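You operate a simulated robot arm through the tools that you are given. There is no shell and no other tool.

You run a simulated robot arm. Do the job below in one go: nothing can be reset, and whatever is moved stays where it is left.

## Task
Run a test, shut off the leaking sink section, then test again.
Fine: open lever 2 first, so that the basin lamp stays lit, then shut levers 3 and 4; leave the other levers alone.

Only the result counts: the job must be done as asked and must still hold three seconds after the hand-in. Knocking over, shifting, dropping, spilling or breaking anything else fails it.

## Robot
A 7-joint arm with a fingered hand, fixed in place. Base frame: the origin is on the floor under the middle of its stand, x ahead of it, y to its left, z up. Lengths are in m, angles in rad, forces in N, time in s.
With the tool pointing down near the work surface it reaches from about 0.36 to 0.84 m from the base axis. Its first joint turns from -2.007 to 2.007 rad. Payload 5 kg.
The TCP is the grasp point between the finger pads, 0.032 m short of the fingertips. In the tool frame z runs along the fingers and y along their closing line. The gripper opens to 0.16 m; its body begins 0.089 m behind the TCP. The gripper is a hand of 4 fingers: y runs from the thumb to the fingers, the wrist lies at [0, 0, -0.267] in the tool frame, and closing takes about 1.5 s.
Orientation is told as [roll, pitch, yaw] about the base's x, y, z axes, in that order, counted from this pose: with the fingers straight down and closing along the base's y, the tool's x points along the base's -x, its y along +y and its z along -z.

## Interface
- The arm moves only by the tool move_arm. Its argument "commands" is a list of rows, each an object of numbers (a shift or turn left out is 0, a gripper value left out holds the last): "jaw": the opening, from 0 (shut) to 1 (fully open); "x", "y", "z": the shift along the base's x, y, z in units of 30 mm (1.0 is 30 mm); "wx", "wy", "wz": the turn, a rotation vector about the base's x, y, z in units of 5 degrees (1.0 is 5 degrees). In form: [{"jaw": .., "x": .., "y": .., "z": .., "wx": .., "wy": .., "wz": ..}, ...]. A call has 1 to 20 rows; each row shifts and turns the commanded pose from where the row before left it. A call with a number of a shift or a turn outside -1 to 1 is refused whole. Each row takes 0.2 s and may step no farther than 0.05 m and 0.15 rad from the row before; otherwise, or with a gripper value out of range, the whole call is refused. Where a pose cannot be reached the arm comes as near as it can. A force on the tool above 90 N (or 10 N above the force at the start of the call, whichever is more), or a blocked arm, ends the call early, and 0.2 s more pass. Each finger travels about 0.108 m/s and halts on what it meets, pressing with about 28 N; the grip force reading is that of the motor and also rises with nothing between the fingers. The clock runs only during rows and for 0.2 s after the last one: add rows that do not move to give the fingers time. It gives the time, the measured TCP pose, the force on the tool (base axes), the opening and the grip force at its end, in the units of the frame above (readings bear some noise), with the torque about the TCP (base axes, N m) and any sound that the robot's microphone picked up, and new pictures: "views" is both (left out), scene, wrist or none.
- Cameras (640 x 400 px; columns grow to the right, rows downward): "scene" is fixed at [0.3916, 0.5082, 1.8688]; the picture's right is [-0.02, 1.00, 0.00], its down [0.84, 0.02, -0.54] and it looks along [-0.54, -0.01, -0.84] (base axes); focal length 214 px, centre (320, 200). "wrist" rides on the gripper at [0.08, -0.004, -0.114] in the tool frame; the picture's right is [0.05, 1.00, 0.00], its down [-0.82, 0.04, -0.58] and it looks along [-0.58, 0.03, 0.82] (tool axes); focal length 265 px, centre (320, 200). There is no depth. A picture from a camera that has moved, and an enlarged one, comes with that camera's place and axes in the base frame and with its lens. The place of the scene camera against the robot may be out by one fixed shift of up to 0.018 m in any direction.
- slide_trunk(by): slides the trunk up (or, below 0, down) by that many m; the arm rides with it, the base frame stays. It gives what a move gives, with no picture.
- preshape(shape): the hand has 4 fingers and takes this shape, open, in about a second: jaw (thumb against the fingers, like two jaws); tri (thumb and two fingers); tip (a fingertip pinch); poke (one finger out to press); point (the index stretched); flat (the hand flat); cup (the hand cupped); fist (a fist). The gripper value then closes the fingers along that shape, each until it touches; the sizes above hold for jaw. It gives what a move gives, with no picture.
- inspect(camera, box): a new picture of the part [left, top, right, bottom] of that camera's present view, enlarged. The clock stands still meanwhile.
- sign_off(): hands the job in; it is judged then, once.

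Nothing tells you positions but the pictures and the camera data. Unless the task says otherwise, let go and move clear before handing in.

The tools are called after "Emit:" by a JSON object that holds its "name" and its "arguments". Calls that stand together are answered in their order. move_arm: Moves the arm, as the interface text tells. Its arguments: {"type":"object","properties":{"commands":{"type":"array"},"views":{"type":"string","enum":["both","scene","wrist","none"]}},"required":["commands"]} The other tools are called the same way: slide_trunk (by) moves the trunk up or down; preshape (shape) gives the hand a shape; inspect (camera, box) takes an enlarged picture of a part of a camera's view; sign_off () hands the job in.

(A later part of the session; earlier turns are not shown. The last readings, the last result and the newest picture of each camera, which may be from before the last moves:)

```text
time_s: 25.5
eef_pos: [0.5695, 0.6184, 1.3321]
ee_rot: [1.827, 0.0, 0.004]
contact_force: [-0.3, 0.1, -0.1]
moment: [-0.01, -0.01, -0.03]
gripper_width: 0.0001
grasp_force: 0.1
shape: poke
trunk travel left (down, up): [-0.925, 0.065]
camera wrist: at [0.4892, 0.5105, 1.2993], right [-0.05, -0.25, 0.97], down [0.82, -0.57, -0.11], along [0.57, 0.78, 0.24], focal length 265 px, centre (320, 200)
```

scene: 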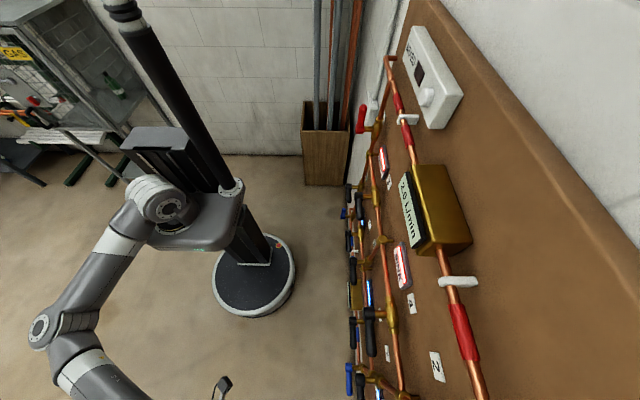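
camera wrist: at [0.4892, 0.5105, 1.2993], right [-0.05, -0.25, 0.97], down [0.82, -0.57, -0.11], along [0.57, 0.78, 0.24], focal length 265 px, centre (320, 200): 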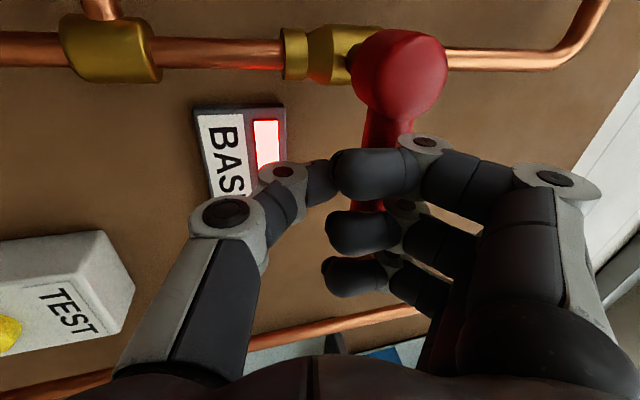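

No contact yet, so I'll keep raising it.

Emit:
{"name": "move_arm", "arguments": {"commands": [{"z": 0.2}, {"z": 0.2}, {"z": 0.2}], "views": "wrist"}}

```text
time_s: 26.3
eef_pos: [0.5695, 0.6193, 1.3482]
ee_rot: [1.827, 0.0, 0.004]
contact_force: [0.5, 1.1, -4.0]
moment: [-0.07, 0.03, -0.01]
gripper_width: 0.0
grasp_force: 0.2
shape: poke
trunk travel left (down, up): [-0.925, 0.065]
camera wrist: at [0.4895, 0.5104, 1.316], right [-0.05, -0.25, 0.97], down [0.82, -0.57, -0.11], along [0.57, 0.78, 0.24], focal length 265 px, centre (320, 200)
```

wrist: 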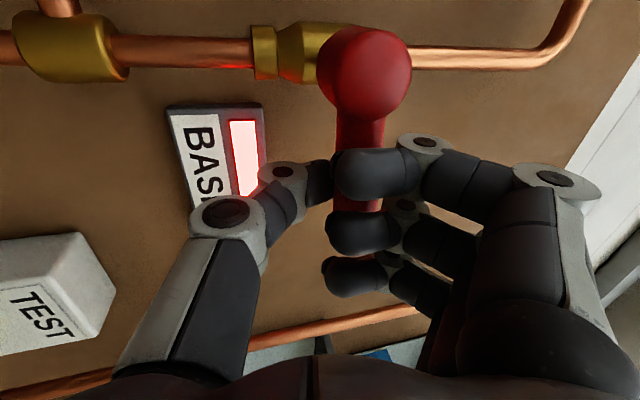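

Contact with the handle registers at about 4 N. I'll continue upward and watch whether the lever turns.

Emit:
{"name": "move_arm", "arguments": {"commands": [{"z": 0.2}, {"z": 0.2}, {"z": 0.2}], "views": "wrist"}}

```text
time_s: 27.1
eef_pos: [0.5676, 0.6214, 1.3679]
ee_rot: [1.828, 0.0, 0.001]
contact_force: [-0.6, 0.7, -2.1]
moment: [-0.06, -0.09, 0.01]
gripper_width: 0.0
grasp_force: 0.0
shape: poke
trunk travel left (down, up): [-0.925, 0.065]
camera wrist: at [0.4883, 0.5119, 1.3353], right [-0.05, -0.25, 0.97], down [0.82, -0.57, -0.11], along [0.57, 0.78, 0.24], focal length 265 px, centre (320, 200)
```

wrist: 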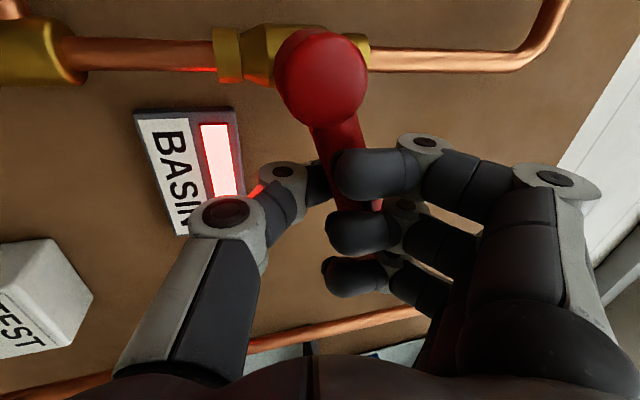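

Lever 2 is turning upward with only a few newtons. I'll follow the arc, up and toward −x.

Emit:
{"name": "move_arm", "arguments": {"commands": [{"z": 0.25}, {"z": 0.25}, {"x": -0.12, "z": 0.27}, {"x": -0.12, "z": 0.27}], "views": "wrist"}}

```text
time_s: 28.1
eef_pos: [0.5624, 0.622, 1.3998]
ee_rot: [1.827, 0.001, 0.004]
contact_force: [-0.1, 3.2, -2.6]
moment: [-0.07, -0.02, -0.02]
gripper_width: 0.0001
grasp_force: 0.1
shape: poke
trunk travel left (down, up): [-0.925, 0.065]
camera wrist: at [0.4822, 0.5134, 1.3668], right [-0.05, -0.25, 0.97], down [0.82, -0.57, -0.11], along [0.57, 0.78, 0.24], focal length 265 px, centre (320, 200)
```

wrist: 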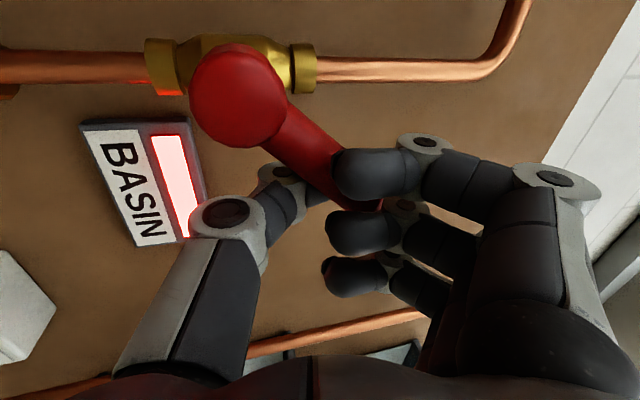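

Lever is at about 40°, and I'll continue along the arc.

Emit:
{"name": "move_arm", "arguments": {"commands": [{"x": -0.2, "z": 0.21}, {"x": -0.2, "z": 0.21}, {"x": -0.23, "z": 0.18}, {"x": -0.23, "z": 0.18}], "views": "wrist"}}

```text
time_s: 29.1
eef_pos: [0.5394, 0.6205, 1.4233]
ee_rot: [1.827, 0.001, 0.001]
contact_force: [4.6, 0.7, -5.1]
moment: [0.01, -0.18, 0.0]
gripper_width: 0.0
grasp_force: 0.1
shape: poke
trunk travel left (down, up): [-0.925, 0.065]
camera wrist: at [0.4576, 0.5112, 1.3909], right [-0.05, -0.25, 0.97], down [0.82, -0.57, -0.11], along [0.58, 0.78, 0.24], focal length 265 px, centre (320, 200)
```

wrist: 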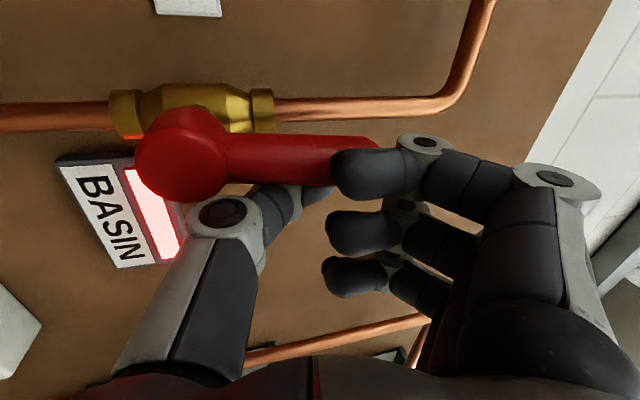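

Lever 2 looks nearly parallel to its pipe. I'll push a little further in −x to be sure it reaches the stop.

Emit:
{"name": "move_arm", "arguments": {"commands": [{"x": -0.15}, {"x": -0.15}], "views": "wrist"}}

```text
time_s: 29.7
eef_pos: [0.5324, 0.6193, 1.4222]
ee_rot: [1.827, 0.001, -0.003]
contact_force: [16.4, 10.4, 4.1]
moment: [0.26, -0.35, -0.18]
gripper_width: 0.0002
grasp_force: 0.0
shape: poke
trunk travel left (down, up): [-0.925, 0.065]
camera wrist: at [0.4525, 0.5112, 1.3899], right [-0.05, -0.25, 0.97], down [0.81, -0.57, -0.11], along [0.58, 0.78, 0.24], focal length 265 px, centre (320, 200)
```

wrist: 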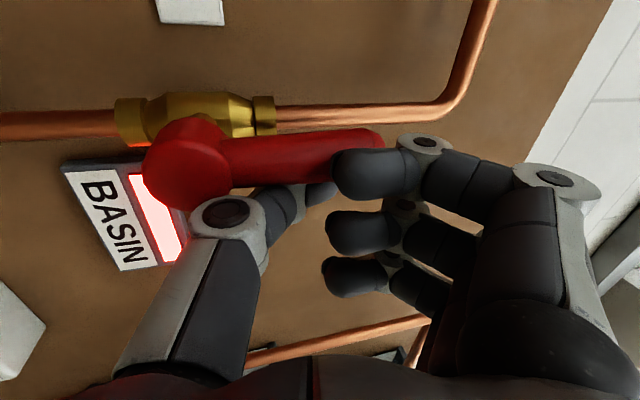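

The force rose to 16 N, so it's at the stop. I'll back off in +x, then retreat straight out and check.

Emit:
{"name": "move_arm", "arguments": {"commands": [{"x": 0.4}, {"x": 0.6}, {"x": 0.4, "y": -0.5}, {"y": -1}, {"y": -1}, {"y": -1}, {"y": -1}, {"y": -1}]}}

```text
time_s: 31.5
eef_pos: [0.5703, 0.4497, 1.4239]
ee_rot: [1.829, 0.001, 0.004]
contact_force: [-0.1, 0.3, 0.0]
moment: [0.0, 0.0, -0.01]
gripper_width: 0.0001
grasp_force: 0.3
shape: poke
trunk travel left (down, up): [-0.925, 0.065]
camera wrist: at [0.4896, 0.341, 1.391], right [-0.05, -0.25, 0.97], down [0.82, -0.57, -0.11], along [0.57, 0.78, 0.24], focal length 265 px, centre (320, 200)
```

scene: 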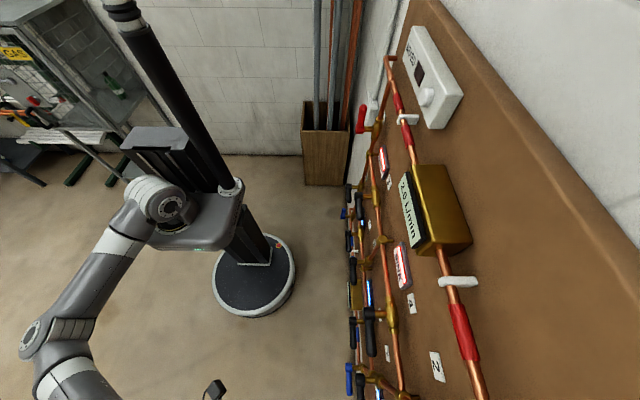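
wrist: 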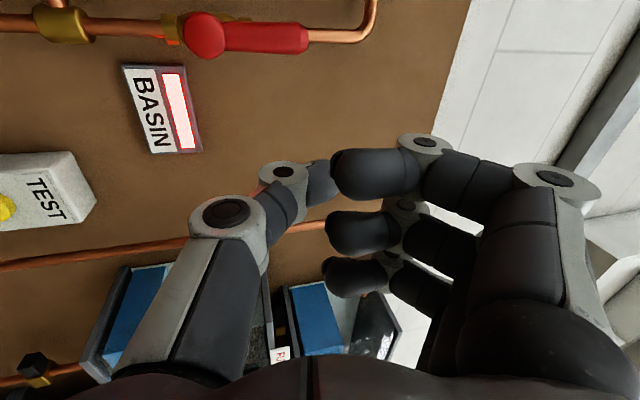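

Lever 2 is now open, lying along its pipe, and the BASIN lamp is still lit. For levers 4 and 3 I need to push down from above, so I'll back away and roll the hand about its own axis to bring the thumb on top.

Emit:
{"name": "move_arm", "arguments": {"commands": [{"y": -0.5, "wy": -1}, {"y": -0.5, "wy": -1}, {"x": -0.3, "z": -0.2, "wy": -1}, {"x": -0.3, "z": -0.2, "wy": -1}, {"x": -0.3, "z": -0.2, "wy": -1}, {"x": -0.3, "z": -0.2, "wy": -1}, {"x": -0.3, "z": -0.2, "wy": -1}, {"x": -0.3, "z": -0.2, "wy": -1}, {"x": -0.3, "z": -0.2, "wy": -1}]}}

```text
time_s: 33.5
eef_pos: [0.5087, 0.4234, 1.3799]
ee_rot: [1.826, -0.785, 0.003]
contact_force: [-0.4, 0.0, -0.7]
moment: [0.03, -0.02, 0.0]
gripper_width: 0.0
grasp_force: 0.1
shape: poke
trunk travel left (down, up): [-0.925, 0.065]
camera wrist: at [0.4739, 0.315, 1.3003], right [-0.72, -0.25, 0.65], down [0.65, -0.57, 0.5], along [0.24, 0.78, 0.57], focal length 265 px, centre (320, 200)
```

scene: 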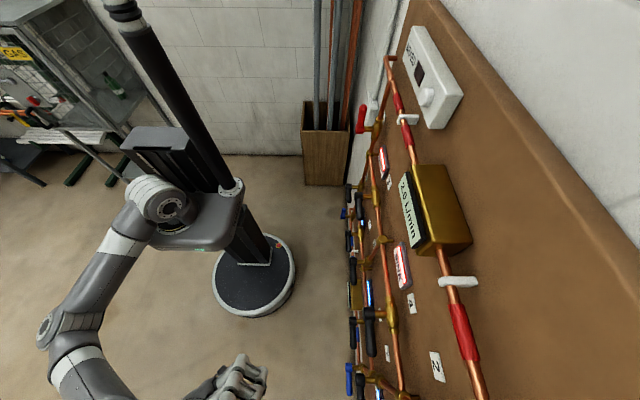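
wrist: 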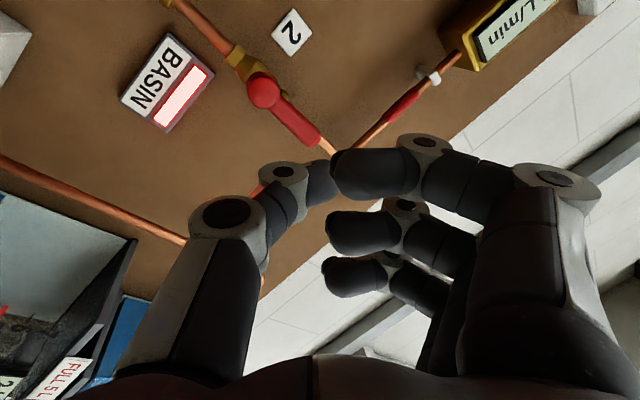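

The roll works without trouble, so I'll keep rolling toward thumb-on-top while moving toward lever 4.

Emit:
{"name": "move_arm", "arguments": {"commands": [{"x": -0.3, "z": -0.2, "wy": -1}, {"x": -0.3, "z": -0.2, "wy": -1}, {"x": -0.3, "z": -0.2, "wy": -1}, {"x": -0.3, "z": -0.2, "wy": -1}, {"x": -0.3, "z": -0.2, "wy": -1}, {"x": -0.3, "z": -0.2, "wy": -1}, {"x": -0.3, "z": -0.2, "wy": -1}, {"x": -0.3, "z": -0.2, "wy": -1}, {"wy": -1}]}}

```text
time_s: 35.5
eef_pos: [0.4341, 0.423, 1.3327]
ee_rot: [0.015, -1.567, 1.812]
contact_force: [-0.2, 0.3, 0.3]
moment: [0.02, 0.0, -0.03]
gripper_width: 0.0005
grasp_force: 0.0
shape: poke
trunk travel left (down, up): [-0.925, 0.065]
camera wrist: at [0.4665, 0.3145, 1.253], right [-0.97, -0.25, -0.05], down [0.1, -0.57, 0.82], along [-0.24, 0.78, 0.57], focal length 265 px, centre (320, 200)
```

scene: 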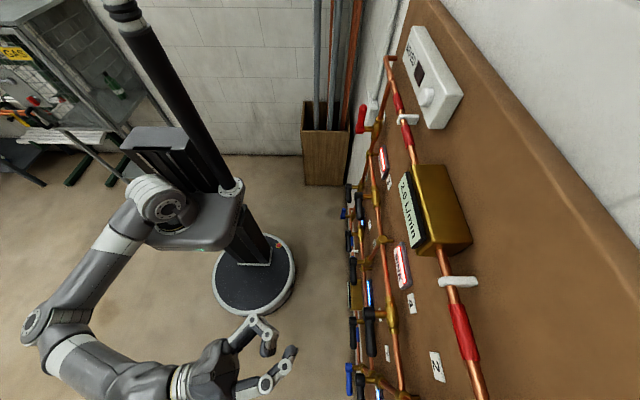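
wrist: 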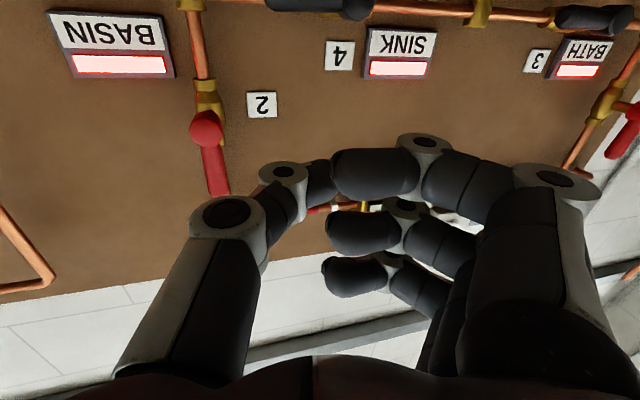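

In this orientation the scene camera sees the hand side-on, which helps me measure the thumb. I'll zoom in.

Emit:
{"name": "inspect", "arguments": {"camera": "scene", "box": [200, 300, 360, 400]}}

Emit:
{"name": "inspect", "arguments": {"camera": "wrist", "box": [180, 0, 640, 180]}}

```text
4.00 times, centred on (280, 350) of scene
camera zoom: at [0.3916, 0.5082, 1.8688], right [-0.02, 1.0, 0.0], down [0.84, 0.02, -0.54], along [-0.54, -0.01, -0.84], focal length 858 px, centre (480, -400)
```

zoom: 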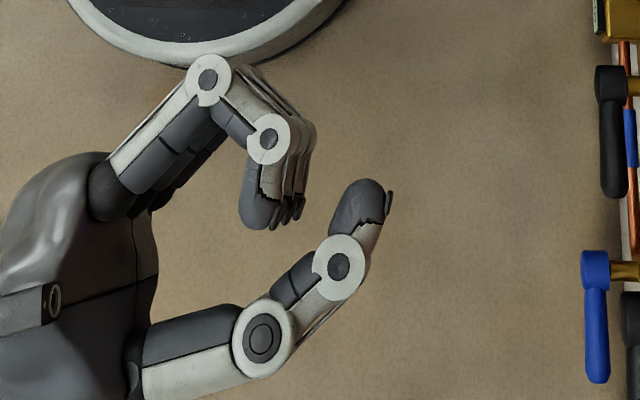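

```text
1.39 times, centred on (410, 90) of wrist
camera zoom: at [0.4665, 0.3145, 1.253], right [-0.97, -0.25, -0.05], down [0.1, -0.57, 0.82], along [-0.24, 0.78, 0.57], focal length 369 px, centre (195, 353)
```

zoom: 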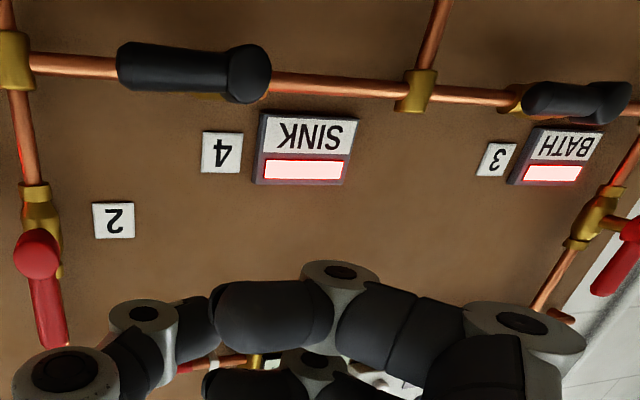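

The thumb's geometry is clear, and in this roll it can push down sideways and finish with its tip. Lever 4's hub measures [0.349, 0.613, 1.239], handle pointing +x; I'll move in above the handle, stopping short first.

Emit:
{"name": "move_arm", "arguments": {"commands": [{"y": 0.8, "x": -0.3, "z": -0.5}, {"y": 0.8, "x": -0.25, "z": -0.5}, {"y": 0.8, "z": -0.45}, {"y": 0.8}, {"y": 0.8}, {"y": 0.8}, {"y": 0.4}]}}

Emit:
{"name": "inspect", "arguments": {"camera": "scene", "box": [280, 280, 440, 380]}}

```text
time_s: 37.1
eef_pos: [0.4168, 0.581, 1.2855]
ee_rot: [0.336, -1.566, 1.491]
contact_force: [-0.2, 0.2, -0.3]
moment: [-0.04, -0.03, -0.01]
gripper_width: 0.0
grasp_force: 0.1
shape: poke
trunk travel left (down, up): [-0.925, 0.065]
camera wrist: at [0.4501, 0.4727, 1.2066], right [-0.97, -0.25, -0.05], down [0.11, -0.57, 0.82], along [-0.24, 0.78, 0.57], focal length 265 px, centre (320, 200)
```

scene: 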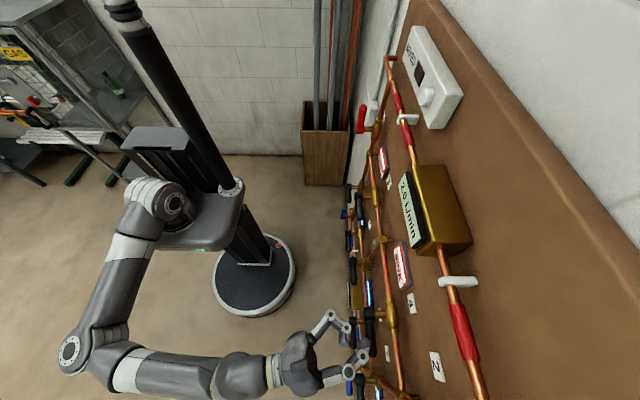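
wrist: 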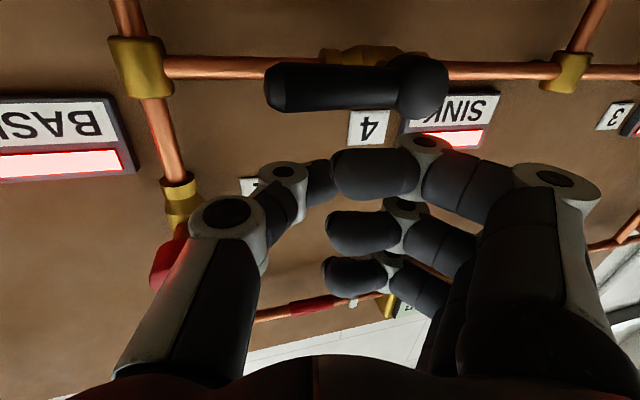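

```text
4.00 times, centred on (360, 330) of scene
camera zoom: at [0.3916, 0.5082, 1.8688], right [-0.02, 1.0, 0.0], down [0.84, 0.02, -0.54], along [-0.54, -0.01, -0.84], focal length 858 px, centre (160, -320)
```

zoom: 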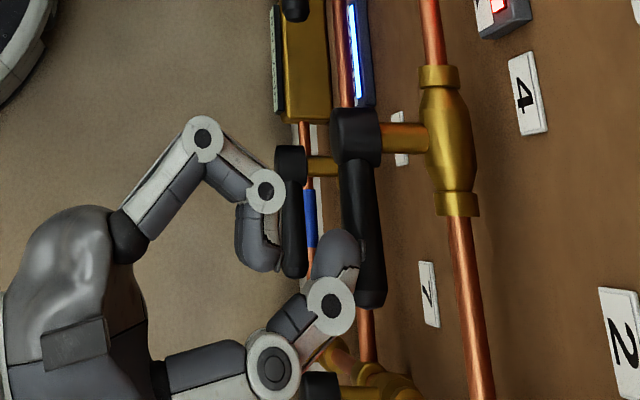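

The thumb tip is over lever 4's handle and the curled fingers will clear the hub. I'll insert the last 3 cm.

Emit:
{"name": "move_arm", "arguments": {"commands": [{"y": 0.4}, {"y": 0.4}, {"y": 0.25}, {}], "views": "wrist"}}

Emit:
{"name": "inspect", "arguments": {"camera": "scene", "box": [280, 280, 440, 380]}}

```text
time_s: 38.1
eef_pos: [0.4178, 0.6126, 1.2877]
ee_rot: [0.341, -1.568, 1.486]
contact_force: [0.6, 0.2, -0.4]
moment: [-0.03, -0.02, 0.01]
gripper_width: 0.0001
grasp_force: 0.0
shape: poke
trunk travel left (down, up): [-0.925, 0.065]
camera wrist: at [0.4493, 0.5033, 1.2079], right [-0.97, -0.25, -0.05], down [0.11, -0.57, 0.82], along [-0.24, 0.78, 0.57], focal length 265 px, centre (320, 200)
```

wrist: 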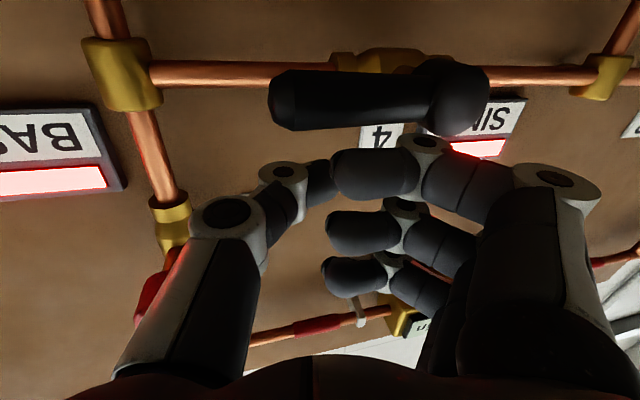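

```text
4.00 times, centred on (360, 330) of scene
camera zoom: at [0.3916, 0.5082, 1.8688], right [-0.02, 1.0, 0.0], down [0.84, 0.02, -0.54], along [-0.54, -0.01, -0.84], focal length 858 px, centre (160, -320)
```

zoom: 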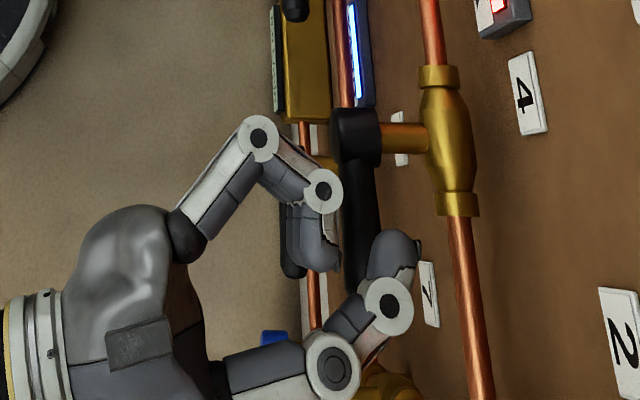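

The thumb is over the handle at the right depth, so I'll lower it slowly to make contact.

Emit:
{"name": "move_arm", "arguments": {"commands": [{"z": -0.2}, {"z": -0.2}, {"z": -0.2}, {"z": -0.2}], "views": "wrist"}}

```text
time_s: 39.1
eef_pos: [0.4174, 0.6125, 1.264]
ee_rot: [0.402, -1.568, 1.426]
contact_force: [-0.3, 0.0, 1.3]
moment: [-0.03, -0.01, -0.01]
gripper_width: 0.0002
grasp_force: 0.1
shape: poke
trunk travel left (down, up): [-0.925, 0.065]
camera wrist: at [0.4497, 0.5029, 1.1849], right [-0.97, -0.25, -0.05], down [0.11, -0.57, 0.82], along [-0.24, 0.78, 0.57], focal length 265 px, centre (320, 200)
```

wrist: 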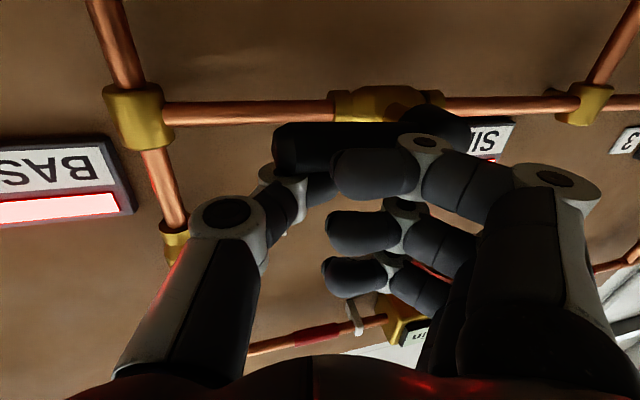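

Near contact now; I'll continue downward.

Emit:
{"name": "move_arm", "arguments": {"commands": [{"z": -0.2}, {"z": -0.2}, {"z": -0.2}, {"z": -0.2}], "views": "wrist"}}

Emit:
{"name": "inspect", "arguments": {"camera": "scene", "box": [280, 280, 440, 380]}}

```text
time_s: 40.1
eef_pos: [0.4187, 0.6121, 1.2406]
ee_rot: [0.174, -1.568, 1.654]
contact_force: [-1.6, 0.9, 3.6]
moment: [0.04, 0.03, 0.0]
gripper_width: 0.0001
grasp_force: 0.0
shape: poke
trunk travel left (down, up): [-0.925, 0.065]
camera wrist: at [0.4505, 0.5027, 1.1605], right [-0.97, -0.25, -0.05], down [0.11, -0.57, 0.82], along [-0.24, 0.78, 0.57], focal length 265 px, centre (320, 200)
```

wrist: 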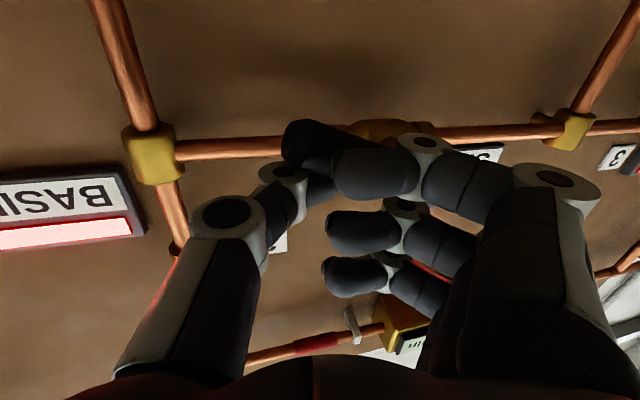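

```text
4.00 times, centred on (360, 330) of scene
camera zoom: at [0.3916, 0.5082, 1.8688], right [-0.02, 1.0, 0.0], down [0.84, 0.02, -0.54], along [-0.54, -0.01, -0.84], focal length 858 px, centre (160, -320)
```

zoom: 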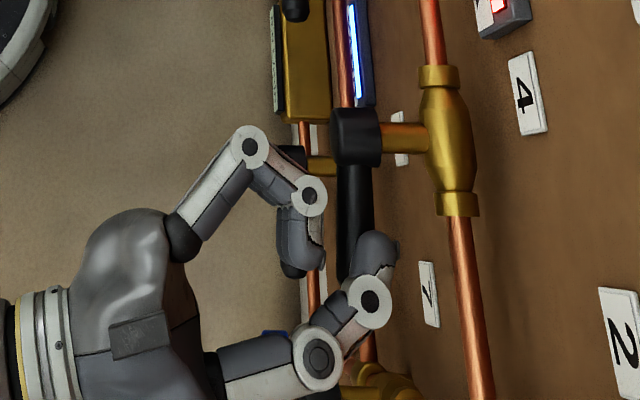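

Lever 4 is turning down with about 4 N. I'll follow the arc.

Emit:
{"name": "move_arm", "arguments": {"commands": [{"z": -0.25}, {"z": -0.25}, {"x": -0.11, "z": -0.21}, {"x": -0.11, "z": -0.21}, {"x": -0.13, "z": -0.21}], "views": "wrist"}}

Emit:
{"name": "inspect", "arguments": {"camera": "scene", "box": [280, 280, 440, 380]}}

```text
time_s: 41.3
eef_pos: [0.4065, 0.6123, 1.206]
ee_rot: [0.208, -1.568, 1.62]
contact_force: [1.2, 1.5, 3.6]
moment: [0.08, 0.05, -0.06]
gripper_width: 0.0
grasp_force: 0.1
shape: poke
trunk travel left (down, up): [-0.925, 0.065]
camera wrist: at [0.4393, 0.5022, 1.1266], right [-0.97, -0.25, -0.05], down [0.11, -0.57, 0.82], along [-0.24, 0.78, 0.57], focal length 265 px, centre (320, 200)
```

wrist: 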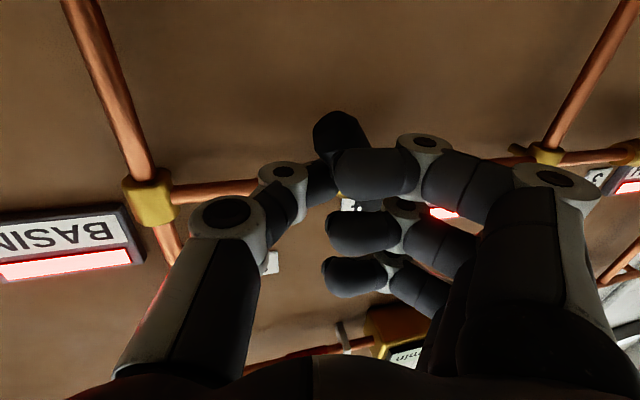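

```text
4.00 times, centred on (360, 330) of scene
camera zoom: at [0.3916, 0.5082, 1.8688], right [-0.02, 1.0, 0.0], down [0.84, 0.02, -0.54], along [-0.54, -0.01, -0.84], focal length 858 px, centre (160, -320)
```

zoom: 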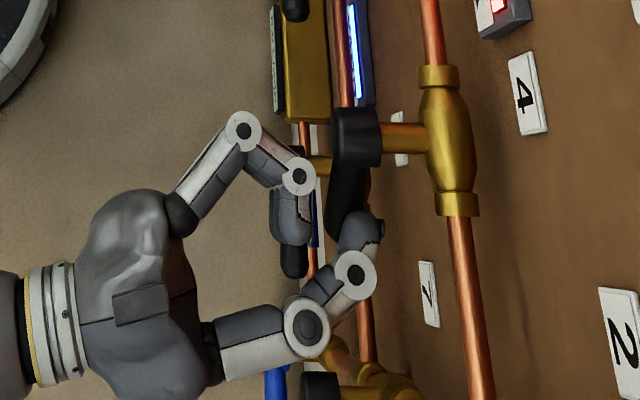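

Lever 4 is past halfway, so I'll continue the arc.

Emit:
{"name": "move_arm", "arguments": {"commands": [{"x": -0.19, "z": -0.19}, {"x": -0.19, "z": -0.19}, {"x": -0.24, "z": -0.13}], "views": "wrist"}}

Emit:
{"name": "inspect", "arguments": {"camera": "scene", "box": [280, 280, 440, 380]}}

```text
time_s: 42.1
eef_pos: [0.3877, 0.6116, 1.1899]
ee_rot: [0.051, -1.567, 1.777]
contact_force: [2.6, 3.5, 2.1]
moment: [0.05, 0.05, -0.06]
gripper_width: 0.0
grasp_force: 0.2
shape: poke
trunk travel left (down, up): [-0.925, 0.065]
camera wrist: at [0.4209, 0.5022, 1.1113], right [-0.97, -0.25, -0.05], down [0.11, -0.57, 0.82], along [-0.24, 0.78, 0.57], focal length 265 px, centre (320, 200)
```

wrist: 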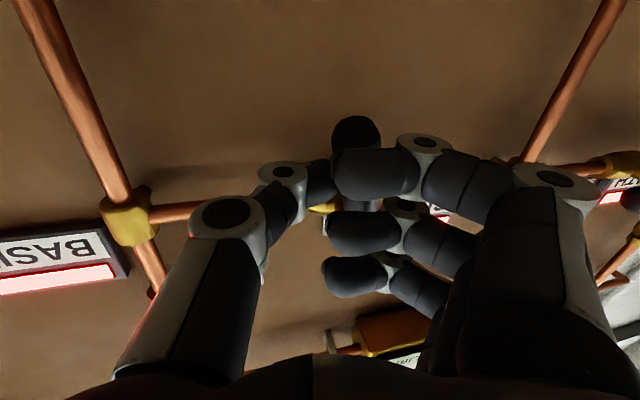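

```text
4.00 times, centred on (360, 330) of scene
camera zoom: at [0.3916, 0.5082, 1.8688], right [-0.02, 1.0, 0.0], down [0.84, 0.02, -0.54], along [-0.54, -0.01, -0.84], focal length 858 px, centre (160, -320)
```

zoom: 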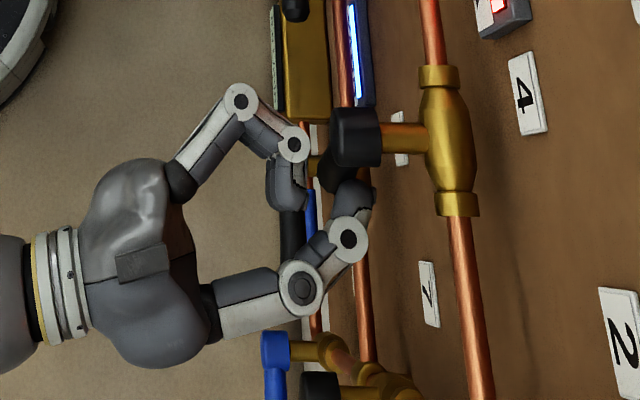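

Nearly there, so I'll push −x in small steps until the stop.

Emit:
{"name": "move_arm", "arguments": {"commands": [{"x": -0.2, "z": -0.08}, {"x": -0.15, "z": -0.05}, {"x": -0.12}], "views": "wrist"}}

Emit:
{"name": "inspect", "arguments": {"camera": "scene", "box": [280, 280, 440, 380]}}

```text
time_s: 42.9
eef_pos: [0.3759, 0.6107, 1.1859]
ee_rot: [0.803, -1.568, 1.022]
contact_force: [6.9, 3.5, 2.7]
moment: [0.04, 0.02, -0.14]
gripper_width: 0.0
grasp_force: 0.1
shape: poke
trunk travel left (down, up): [-0.925, 0.065]
camera wrist: at [0.4078, 0.502, 1.1069], right [-0.97, -0.25, -0.05], down [0.11, -0.57, 0.82], along [-0.23, 0.78, 0.57], focal length 265 px, centre (320, 200)
```

wrist: 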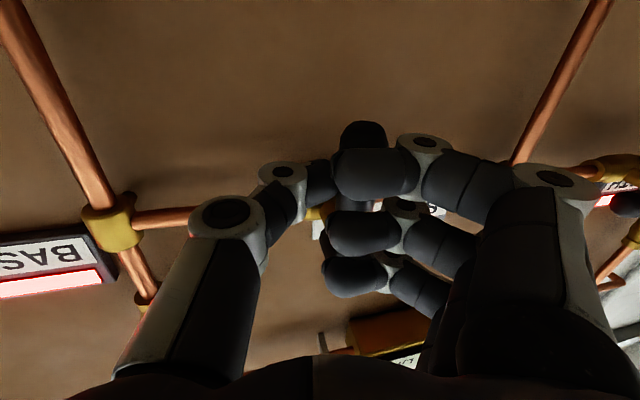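

```text
4.00 times, centred on (360, 330) of scene
camera zoom: at [0.3916, 0.5082, 1.8688], right [-0.02, 1.0, 0.0], down [0.84, 0.02, -0.54], along [-0.54, -0.01, -0.84], focal length 858 px, centre (160, -320)
```

zoom: 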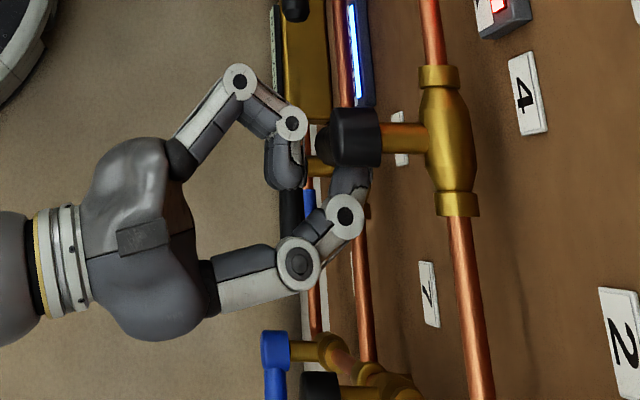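

Force is rising to about 7 N; I'll push a few more millimetres to confirm the stop.

Emit:
{"name": "move_arm", "arguments": {"commands": [{"x": -0.12}, {"x": -0.12}], "views": "wrist"}}

```text
time_s: 43.5
eef_pos: [0.3747, 0.6121, 1.1869]
ee_rot: [0.615, -1.567, 1.204]
contact_force: [25.9, 1.8, 1.9]
moment: [0.05, 0.08, -0.41]
gripper_width: 0.0002
grasp_force: 0.0
shape: poke
trunk travel left (down, up): [-0.925, 0.065]
camera wrist: at [0.4055, 0.5021, 1.1067], right [-0.97, -0.25, -0.05], down [0.1, -0.57, 0.82], along [-0.23, 0.79, 0.57], focal length 265 px, centre (320, 200)
```

wrist: 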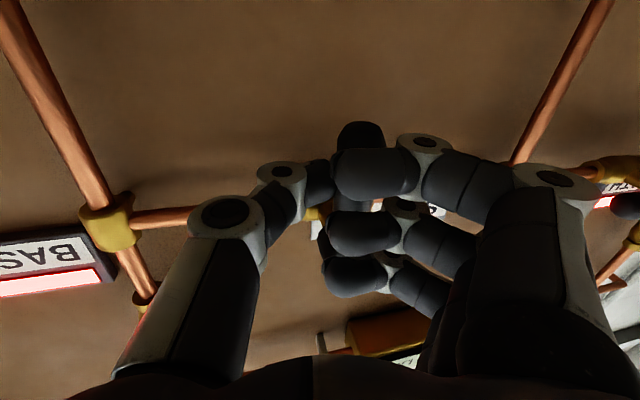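

The force jumped to 26 N with no further motion, so lever 4 is at its stop. I'll back off in +x, then retreat out and check.

Emit:
{"name": "move_arm", "arguments": {"commands": [{"x": 0.4}, {"x": 0.5}, {"y": -0.6}, {"y": -1}, {"y": -1}, {"y": -1}, {"y": -1}, {"y": -0.5}]}}

Emit:
{"name": "inspect", "arguments": {"camera": "scene", "box": [320, 250, 440, 350]}}

Emit:
{"name": "inspect", "arguments": {"camera": "wrist", "box": [200, 0, 640, 180]}}

```text
time_s: 45.1
eef_pos: [0.309, 0.5273, 1.1989]
ee_rot: [-0.896, -1.503, 2.908]
contact_force: [0.1, 0.1, 0.3]
moment: [-0.03, 0.0, -0.03]
gripper_width: 0.0001
grasp_force: 0.0
shape: poke
trunk travel left (down, up): [-0.925, 0.065]
stopped in row 8: the arm was blocked; the commanded pose is now the measured one
camera wrist: at [0.3668, 0.4247, 1.1236], right [-0.9, -0.43, -0.1], down [0.15, -0.53, 0.84], along [-0.41, 0.73, 0.54], focal length 265 px, centre (320, 200)
```

scene: 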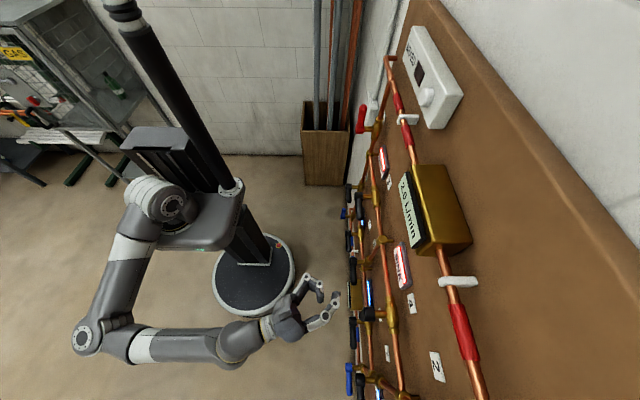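
wrist: 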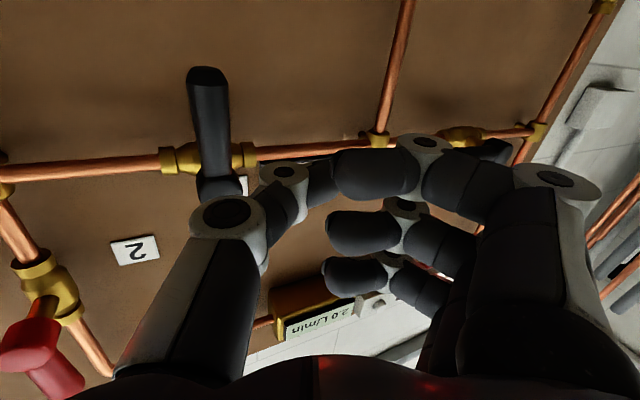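

```text
4.00 times, centred on (380, 300) of scene
camera zoom: at [0.3916, 0.5082, 1.8688], right [-0.02, 1.0, 0.0], down [0.84, 0.02, -0.54], along [-0.54, -0.01, -0.84], focal length 858 px, centre (80, -200)
```

zoom: 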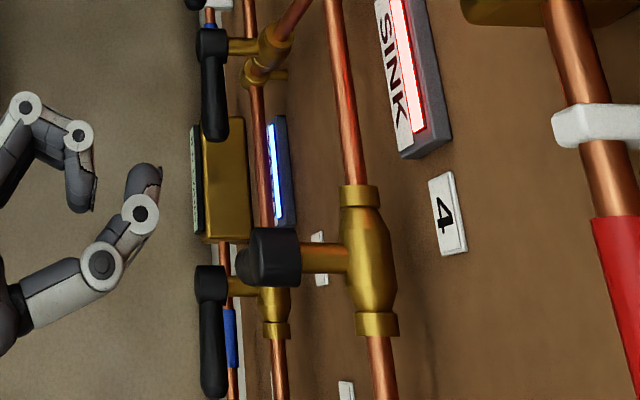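

```text
1.45 times, centred on (420, 90) of wrist
camera zoom: at [0.3668, 0.4247, 1.1236], right [-0.9, -0.43, -0.1], down [0.15, -0.53, 0.84], along [-0.41, 0.73, 0.54], focal length 386 px, centre (174, 360)
```

zoom: 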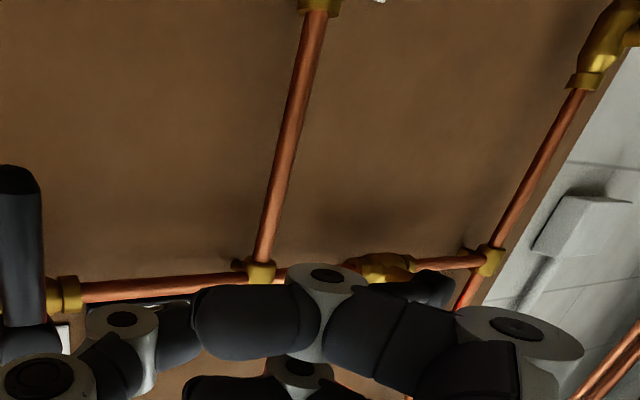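

Lever 4 now points straight down (closed), but during the retreat the arm hit one of its own limits and drifted in −x with no contact force. I'll check that nothing was touched, then try a small move.

Emit:
{"name": "move_arm", "arguments": {"commands": [{"y": -0.3}, {"y": -0.3}]}}

```text
time_s: 45.7
eef_pos: [0.3061, 0.5107, 1.2003]
ee_rot: [-0.885, -1.496, 2.906]
contact_force: [-0.8, -0.7, 0.5]
moment: [0.0, 0.0, 0.01]
gripper_width: 0.0
grasp_force: 0.0
shape: poke
trunk travel left (down, up): [-0.925, 0.065]
camera wrist: at [0.3648, 0.4091, 1.125], right [-0.89, -0.43, -0.11], down [0.15, -0.52, 0.84], along [-0.42, 0.73, 0.53], focal length 265 px, centre (320, 200)
```

scene: 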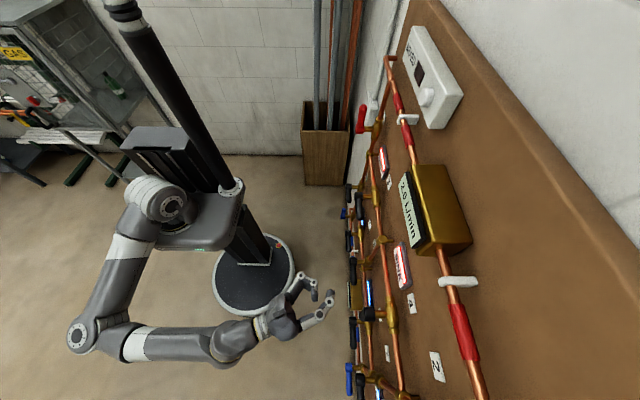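
wrist: 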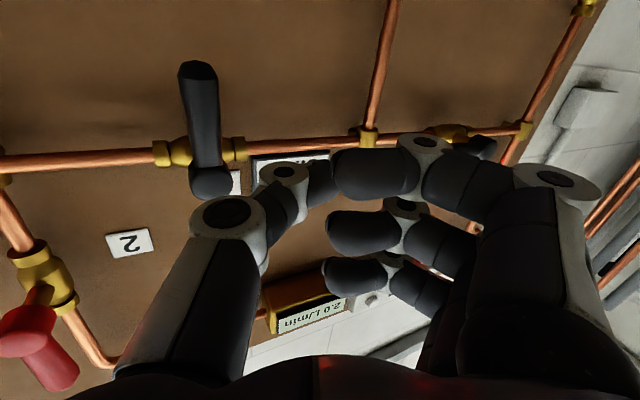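

Nothing looks disturbed: lever 4 points down and the other levers are unchanged. I'll test how the arm tracks from here with a small retreat.

Emit:
{"name": "move_arm", "arguments": {"commands": [{"y": -0.6}, {"y": -0.6}, {"y": -0.6}], "views": "scene"}}

```text
time_s: 46.5
eef_pos: [0.2873, 0.4671, 1.2018]
ee_rot: [-0.865, -1.471, 2.926]
contact_force: [0.6, -0.4, -0.1]
moment: [0.02, 0.0, -0.01]
gripper_width: 0.0
grasp_force: 0.1
shape: poke
trunk travel left (down, up): [-0.925, 0.065]
```

scene: 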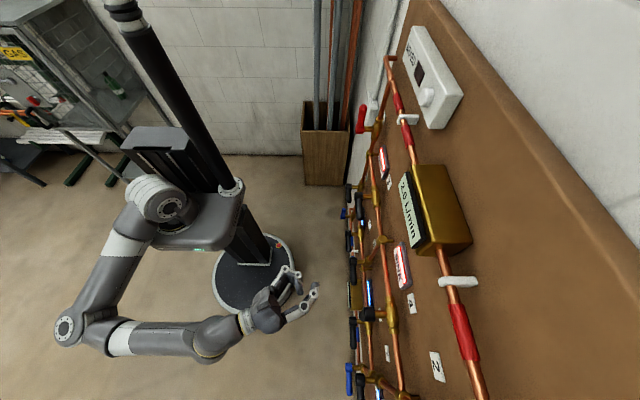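

The tracking is drifting, probably because a joint is at its limit in this posture. I'll rotate the hand back toward straight-on while here in free space to see if it recovers.

Emit:
{"name": "move_arm", "arguments": {"commands": [{"wz": -1}, {"wz": -1}, {"wz": -1}, {}], "views": "scene"}}

```text
time_s: 47.5
eef_pos: [0.3084, 0.4551, 1.198]
ee_rot: [-0.897, -1.514, 2.644]
contact_force: [0.6, -0.7, -0.2]
moment: [-0.01, -0.01, -0.02]
gripper_width: 0.0
grasp_force: 0.0
shape: poke
trunk travel left (down, up): [-0.925, 0.065]
```

scene: 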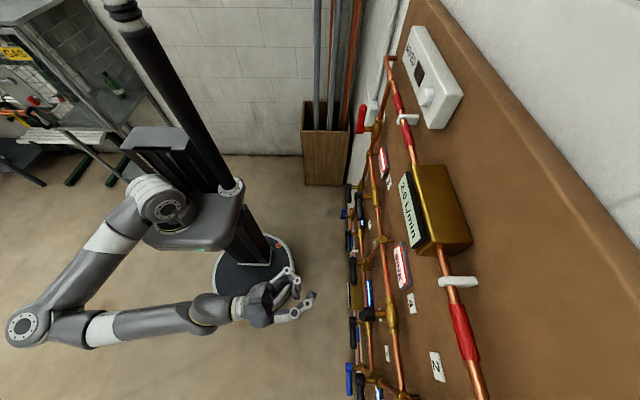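

It recovered, so that was a wrist bend limit. I'll now shift toward lever 3 in free space and check tracking.

Emit:
{"name": "move_arm", "arguments": {"commands": [{"x": -0.6, "z": 0.4}, {"x": -0.6, "z": 0.4}, {"x": -0.6, "z": 0.4}, {"x": -0.6, "z": 0.4}, {}]}}

```text
time_s: 48.7
eef_pos: [0.2373, 0.4553, 1.2468]
ee_rot: [-0.898, -1.512, 2.647]
contact_force: [0.0, 0.0, 0.0]
moment: [-0.03, -0.01, 0.0]
gripper_width: 0.0
grasp_force: 0.0
shape: poke
trunk travel left (down, up): [-0.925, 0.065]
camera wrist: at [0.2651, 0.3407, 1.1717], right [-0.98, -0.18, -0.1], down [0.02, -0.55, 0.83], along [-0.2, 0.81, 0.54], focal length 265 px, centre (320, 200)
```

scene: 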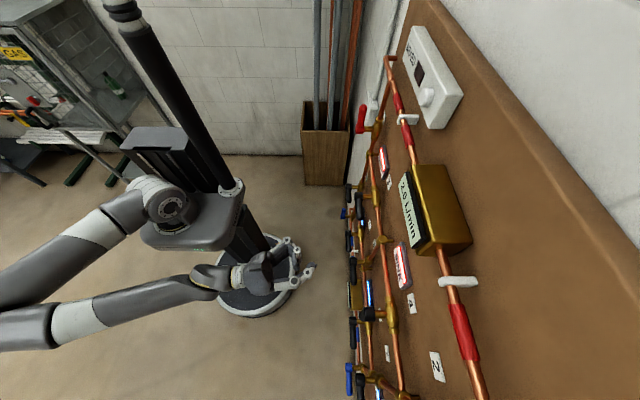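
wrist: 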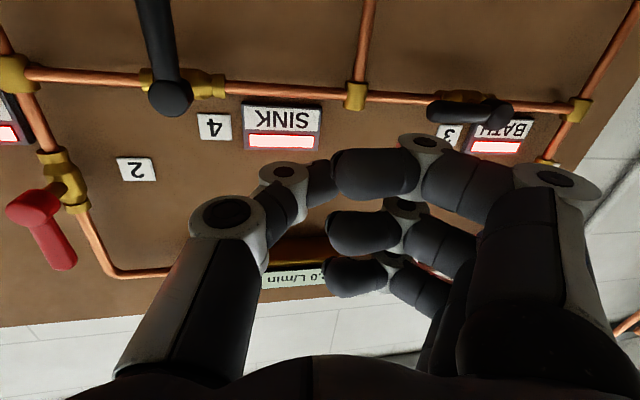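

Tracking is good and lever 3 is in view: hub ≈ [-0.008, 0.613, 1.236], tip x ≈ 0.08, pointing +x. I'll continue to a spot in front of and above it.

Emit:
{"name": "move_arm", "arguments": {"commands": [{"x": -0.6, "z": 0.3}, {"x": -0.6, "z": 0.3}, {"x": -0.6, "z": 0.3}, {"x": -0.6, "z": 0.3}, {"x": -0.6, "z": 0.2}, {"x": -0.6}, {"x": -0.6}, {}]}}

```text
time_s: 50.5
eef_pos: [0.1628, 0.5195, 1.2788]
ee_rot: [-0.908, -1.512, 2.656]
contact_force: [0.0, -1.0, -1.0]
moment: [0.0, -0.02, 0.0]
gripper_width: 0.0002
grasp_force: 0.0
shape: poke
out of reach, approached as far as the arm can: row 1, 2, 3, 4, 5, 6, 7
trunk travel left (down, up): [-0.925, 0.065]
camera wrist: at [0.1915, 0.4066, 1.2026], right [-0.98, -0.18, -0.1], down [0.02, -0.55, 0.83], along [-0.2, 0.81, 0.54], focal length 265 px, centre (320, 200)
```

scene: 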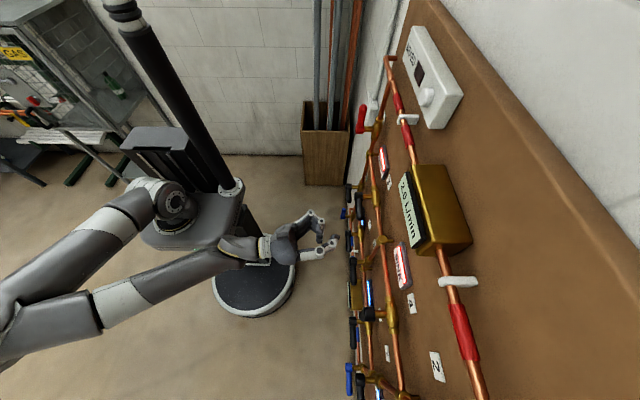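
wrist: 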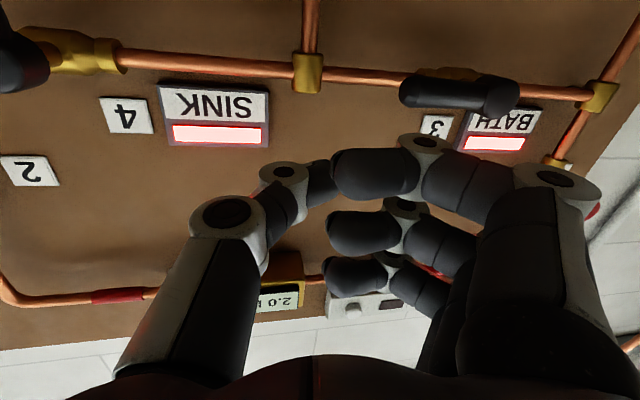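

This spot is inside the arm's minimum reach, but closer to the panel is fine. I'll move the command forward in y and check that it tracks.

Emit:
{"name": "move_arm", "arguments": {"commands": [{"y": 1}, {"y": 1}, {"y": 1}, {"y": 0.5}, {}]}}

```text
time_s: 51.7
eef_pos: [0.1628, 0.6255, 1.2766]
ee_rot: [-0.905, -1.511, 2.653]
contact_force: [-0.7, -0.5, -0.1]
moment: [-0.01, -0.04, 0.03]
gripper_width: 0.0002
grasp_force: 0.0
shape: poke
trunk travel left (down, up): [-0.925, 0.065]
camera wrist: at [0.1918, 0.5116, 1.2018], right [-0.98, -0.18, -0.1], down [0.02, -0.55, 0.83], along [-0.2, 0.81, 0.54], focal length 265 px, centre (320, 200)
```

scene: 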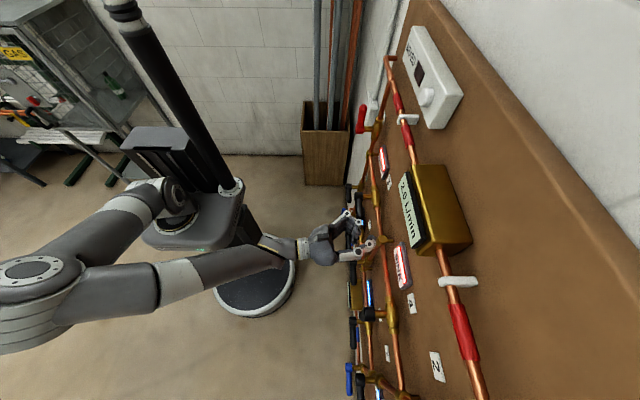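
wrist: 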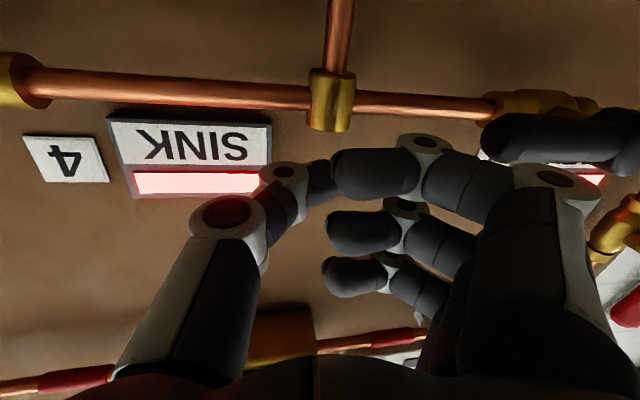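

The command had re-based to the measured pose, so the hand went slightly deeper than planned, still with no contact. I'll back out 2 cm, raise a little and then slide toward lever 3.

Emit:
{"name": "move_arm", "arguments": {"commands": [{"y": -0.7, "z": 0.3}, {"x": -0.6, "z": 0.2}, {"x": -0.6}, {"x": -0.6}, {}]}}

Emit:
{"name": "inspect", "arguments": {"camera": "scene", "box": [300, 180, 420, 280]}}

```text
time_s: 52.9
eef_pos: [0.1097, 0.6015, 1.2907]
ee_rot: [-0.899, -1.511, 2.645]
contact_force: [0.7, -0.3, -0.4]
moment: [0.01, -0.01, 0.03]
gripper_width: 0.0
grasp_force: 0.1
shape: poke
trunk travel left (down, up): [-0.925, 0.065]
camera wrist: at [0.1377, 0.4882, 1.2153], right [-0.98, -0.18, -0.1], down [0.02, -0.55, 0.83], along [-0.2, 0.81, 0.54], focal length 265 px, centre (320, 200)
```

scene: 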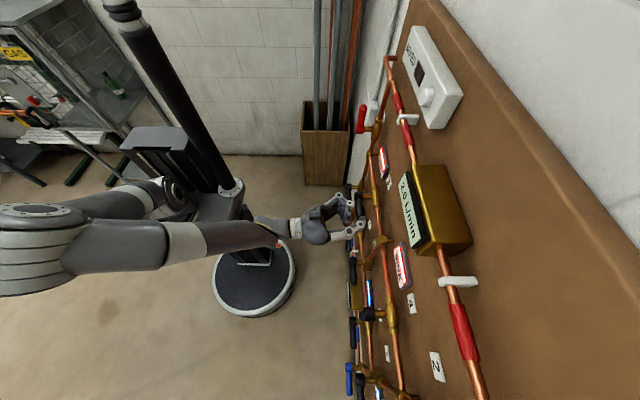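
wrist: 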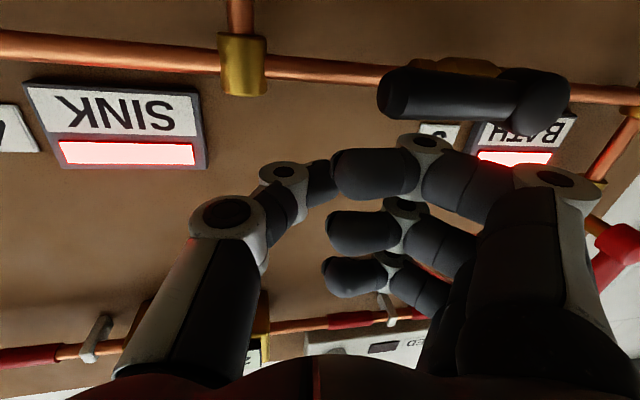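

```text
4.00 times, centred on (360, 230) of scene
camera zoom: at [0.3916, 0.5082, 1.8688], right [-0.02, 1.0, 0.0], down [0.84, 0.02, -0.54], along [-0.54, -0.01, -0.84], focal length 858 px, centre (160, 80)
```

zoom: 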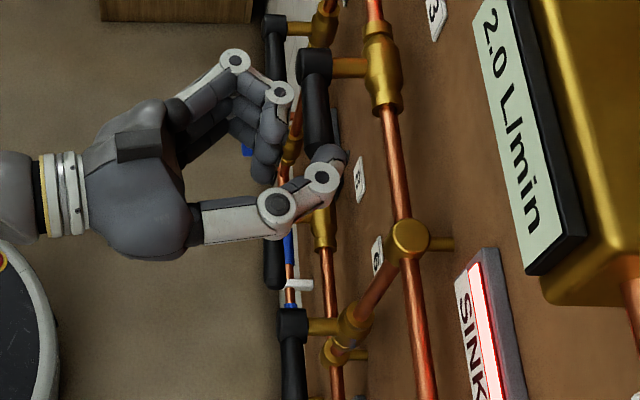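

Lever 3's hub refines to [-0.009, 0.613, 1.239] with its tip at x ≈ 0.08. I'll move the thumb over the handle, keeping it above.

Emit:
{"name": "move_arm", "arguments": {"commands": [{"x": -0.6}, {"x": -0.6}, {"x": -0.5}, {"y": 0.35}, {}]}}

Emit:
{"name": "inspect", "arguments": {"camera": "scene", "box": [300, 180, 420, 280]}}

```text
time_s: 54.1
eef_pos: [0.0599, 0.6124, 1.2911]
ee_rot: [-0.909, -1.511, 2.658]
contact_force: [0.1, -0.7, 0.0]
moment: [0.01, 0.02, -0.02]
gripper_width: 0.0002
grasp_force: 0.1
shape: poke
trunk travel left (down, up): [-0.925, 0.065]
camera wrist: at [0.0878, 0.5001, 1.2161], right [-0.98, -0.18, -0.1], down [0.02, -0.55, 0.83], along [-0.2, 0.81, 0.54], focal length 265 px, centre (320, 200)
```

scene: 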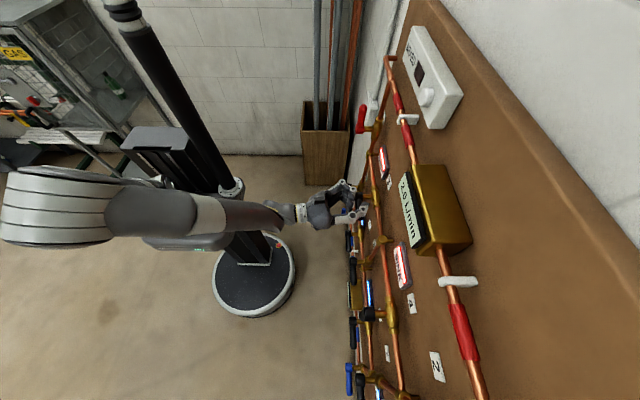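
wrist: 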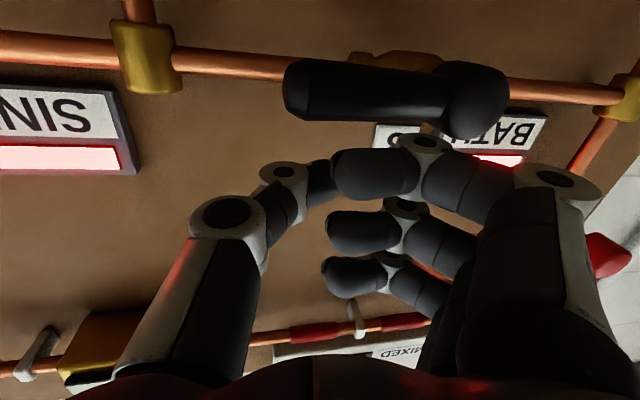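

```text
4.00 times, centred on (360, 230) of scene
camera zoom: at [0.3916, 0.5082, 1.8688], right [-0.02, 1.0, 0.0], down [0.84, 0.02, -0.54], along [-0.54, -0.01, -0.84], focal length 858 px, centre (160, 80)
```

zoom: 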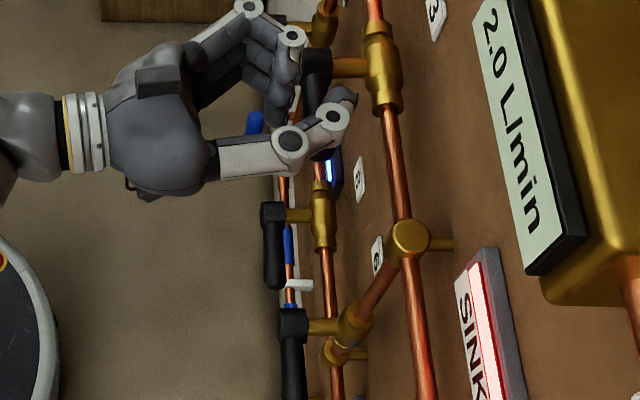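

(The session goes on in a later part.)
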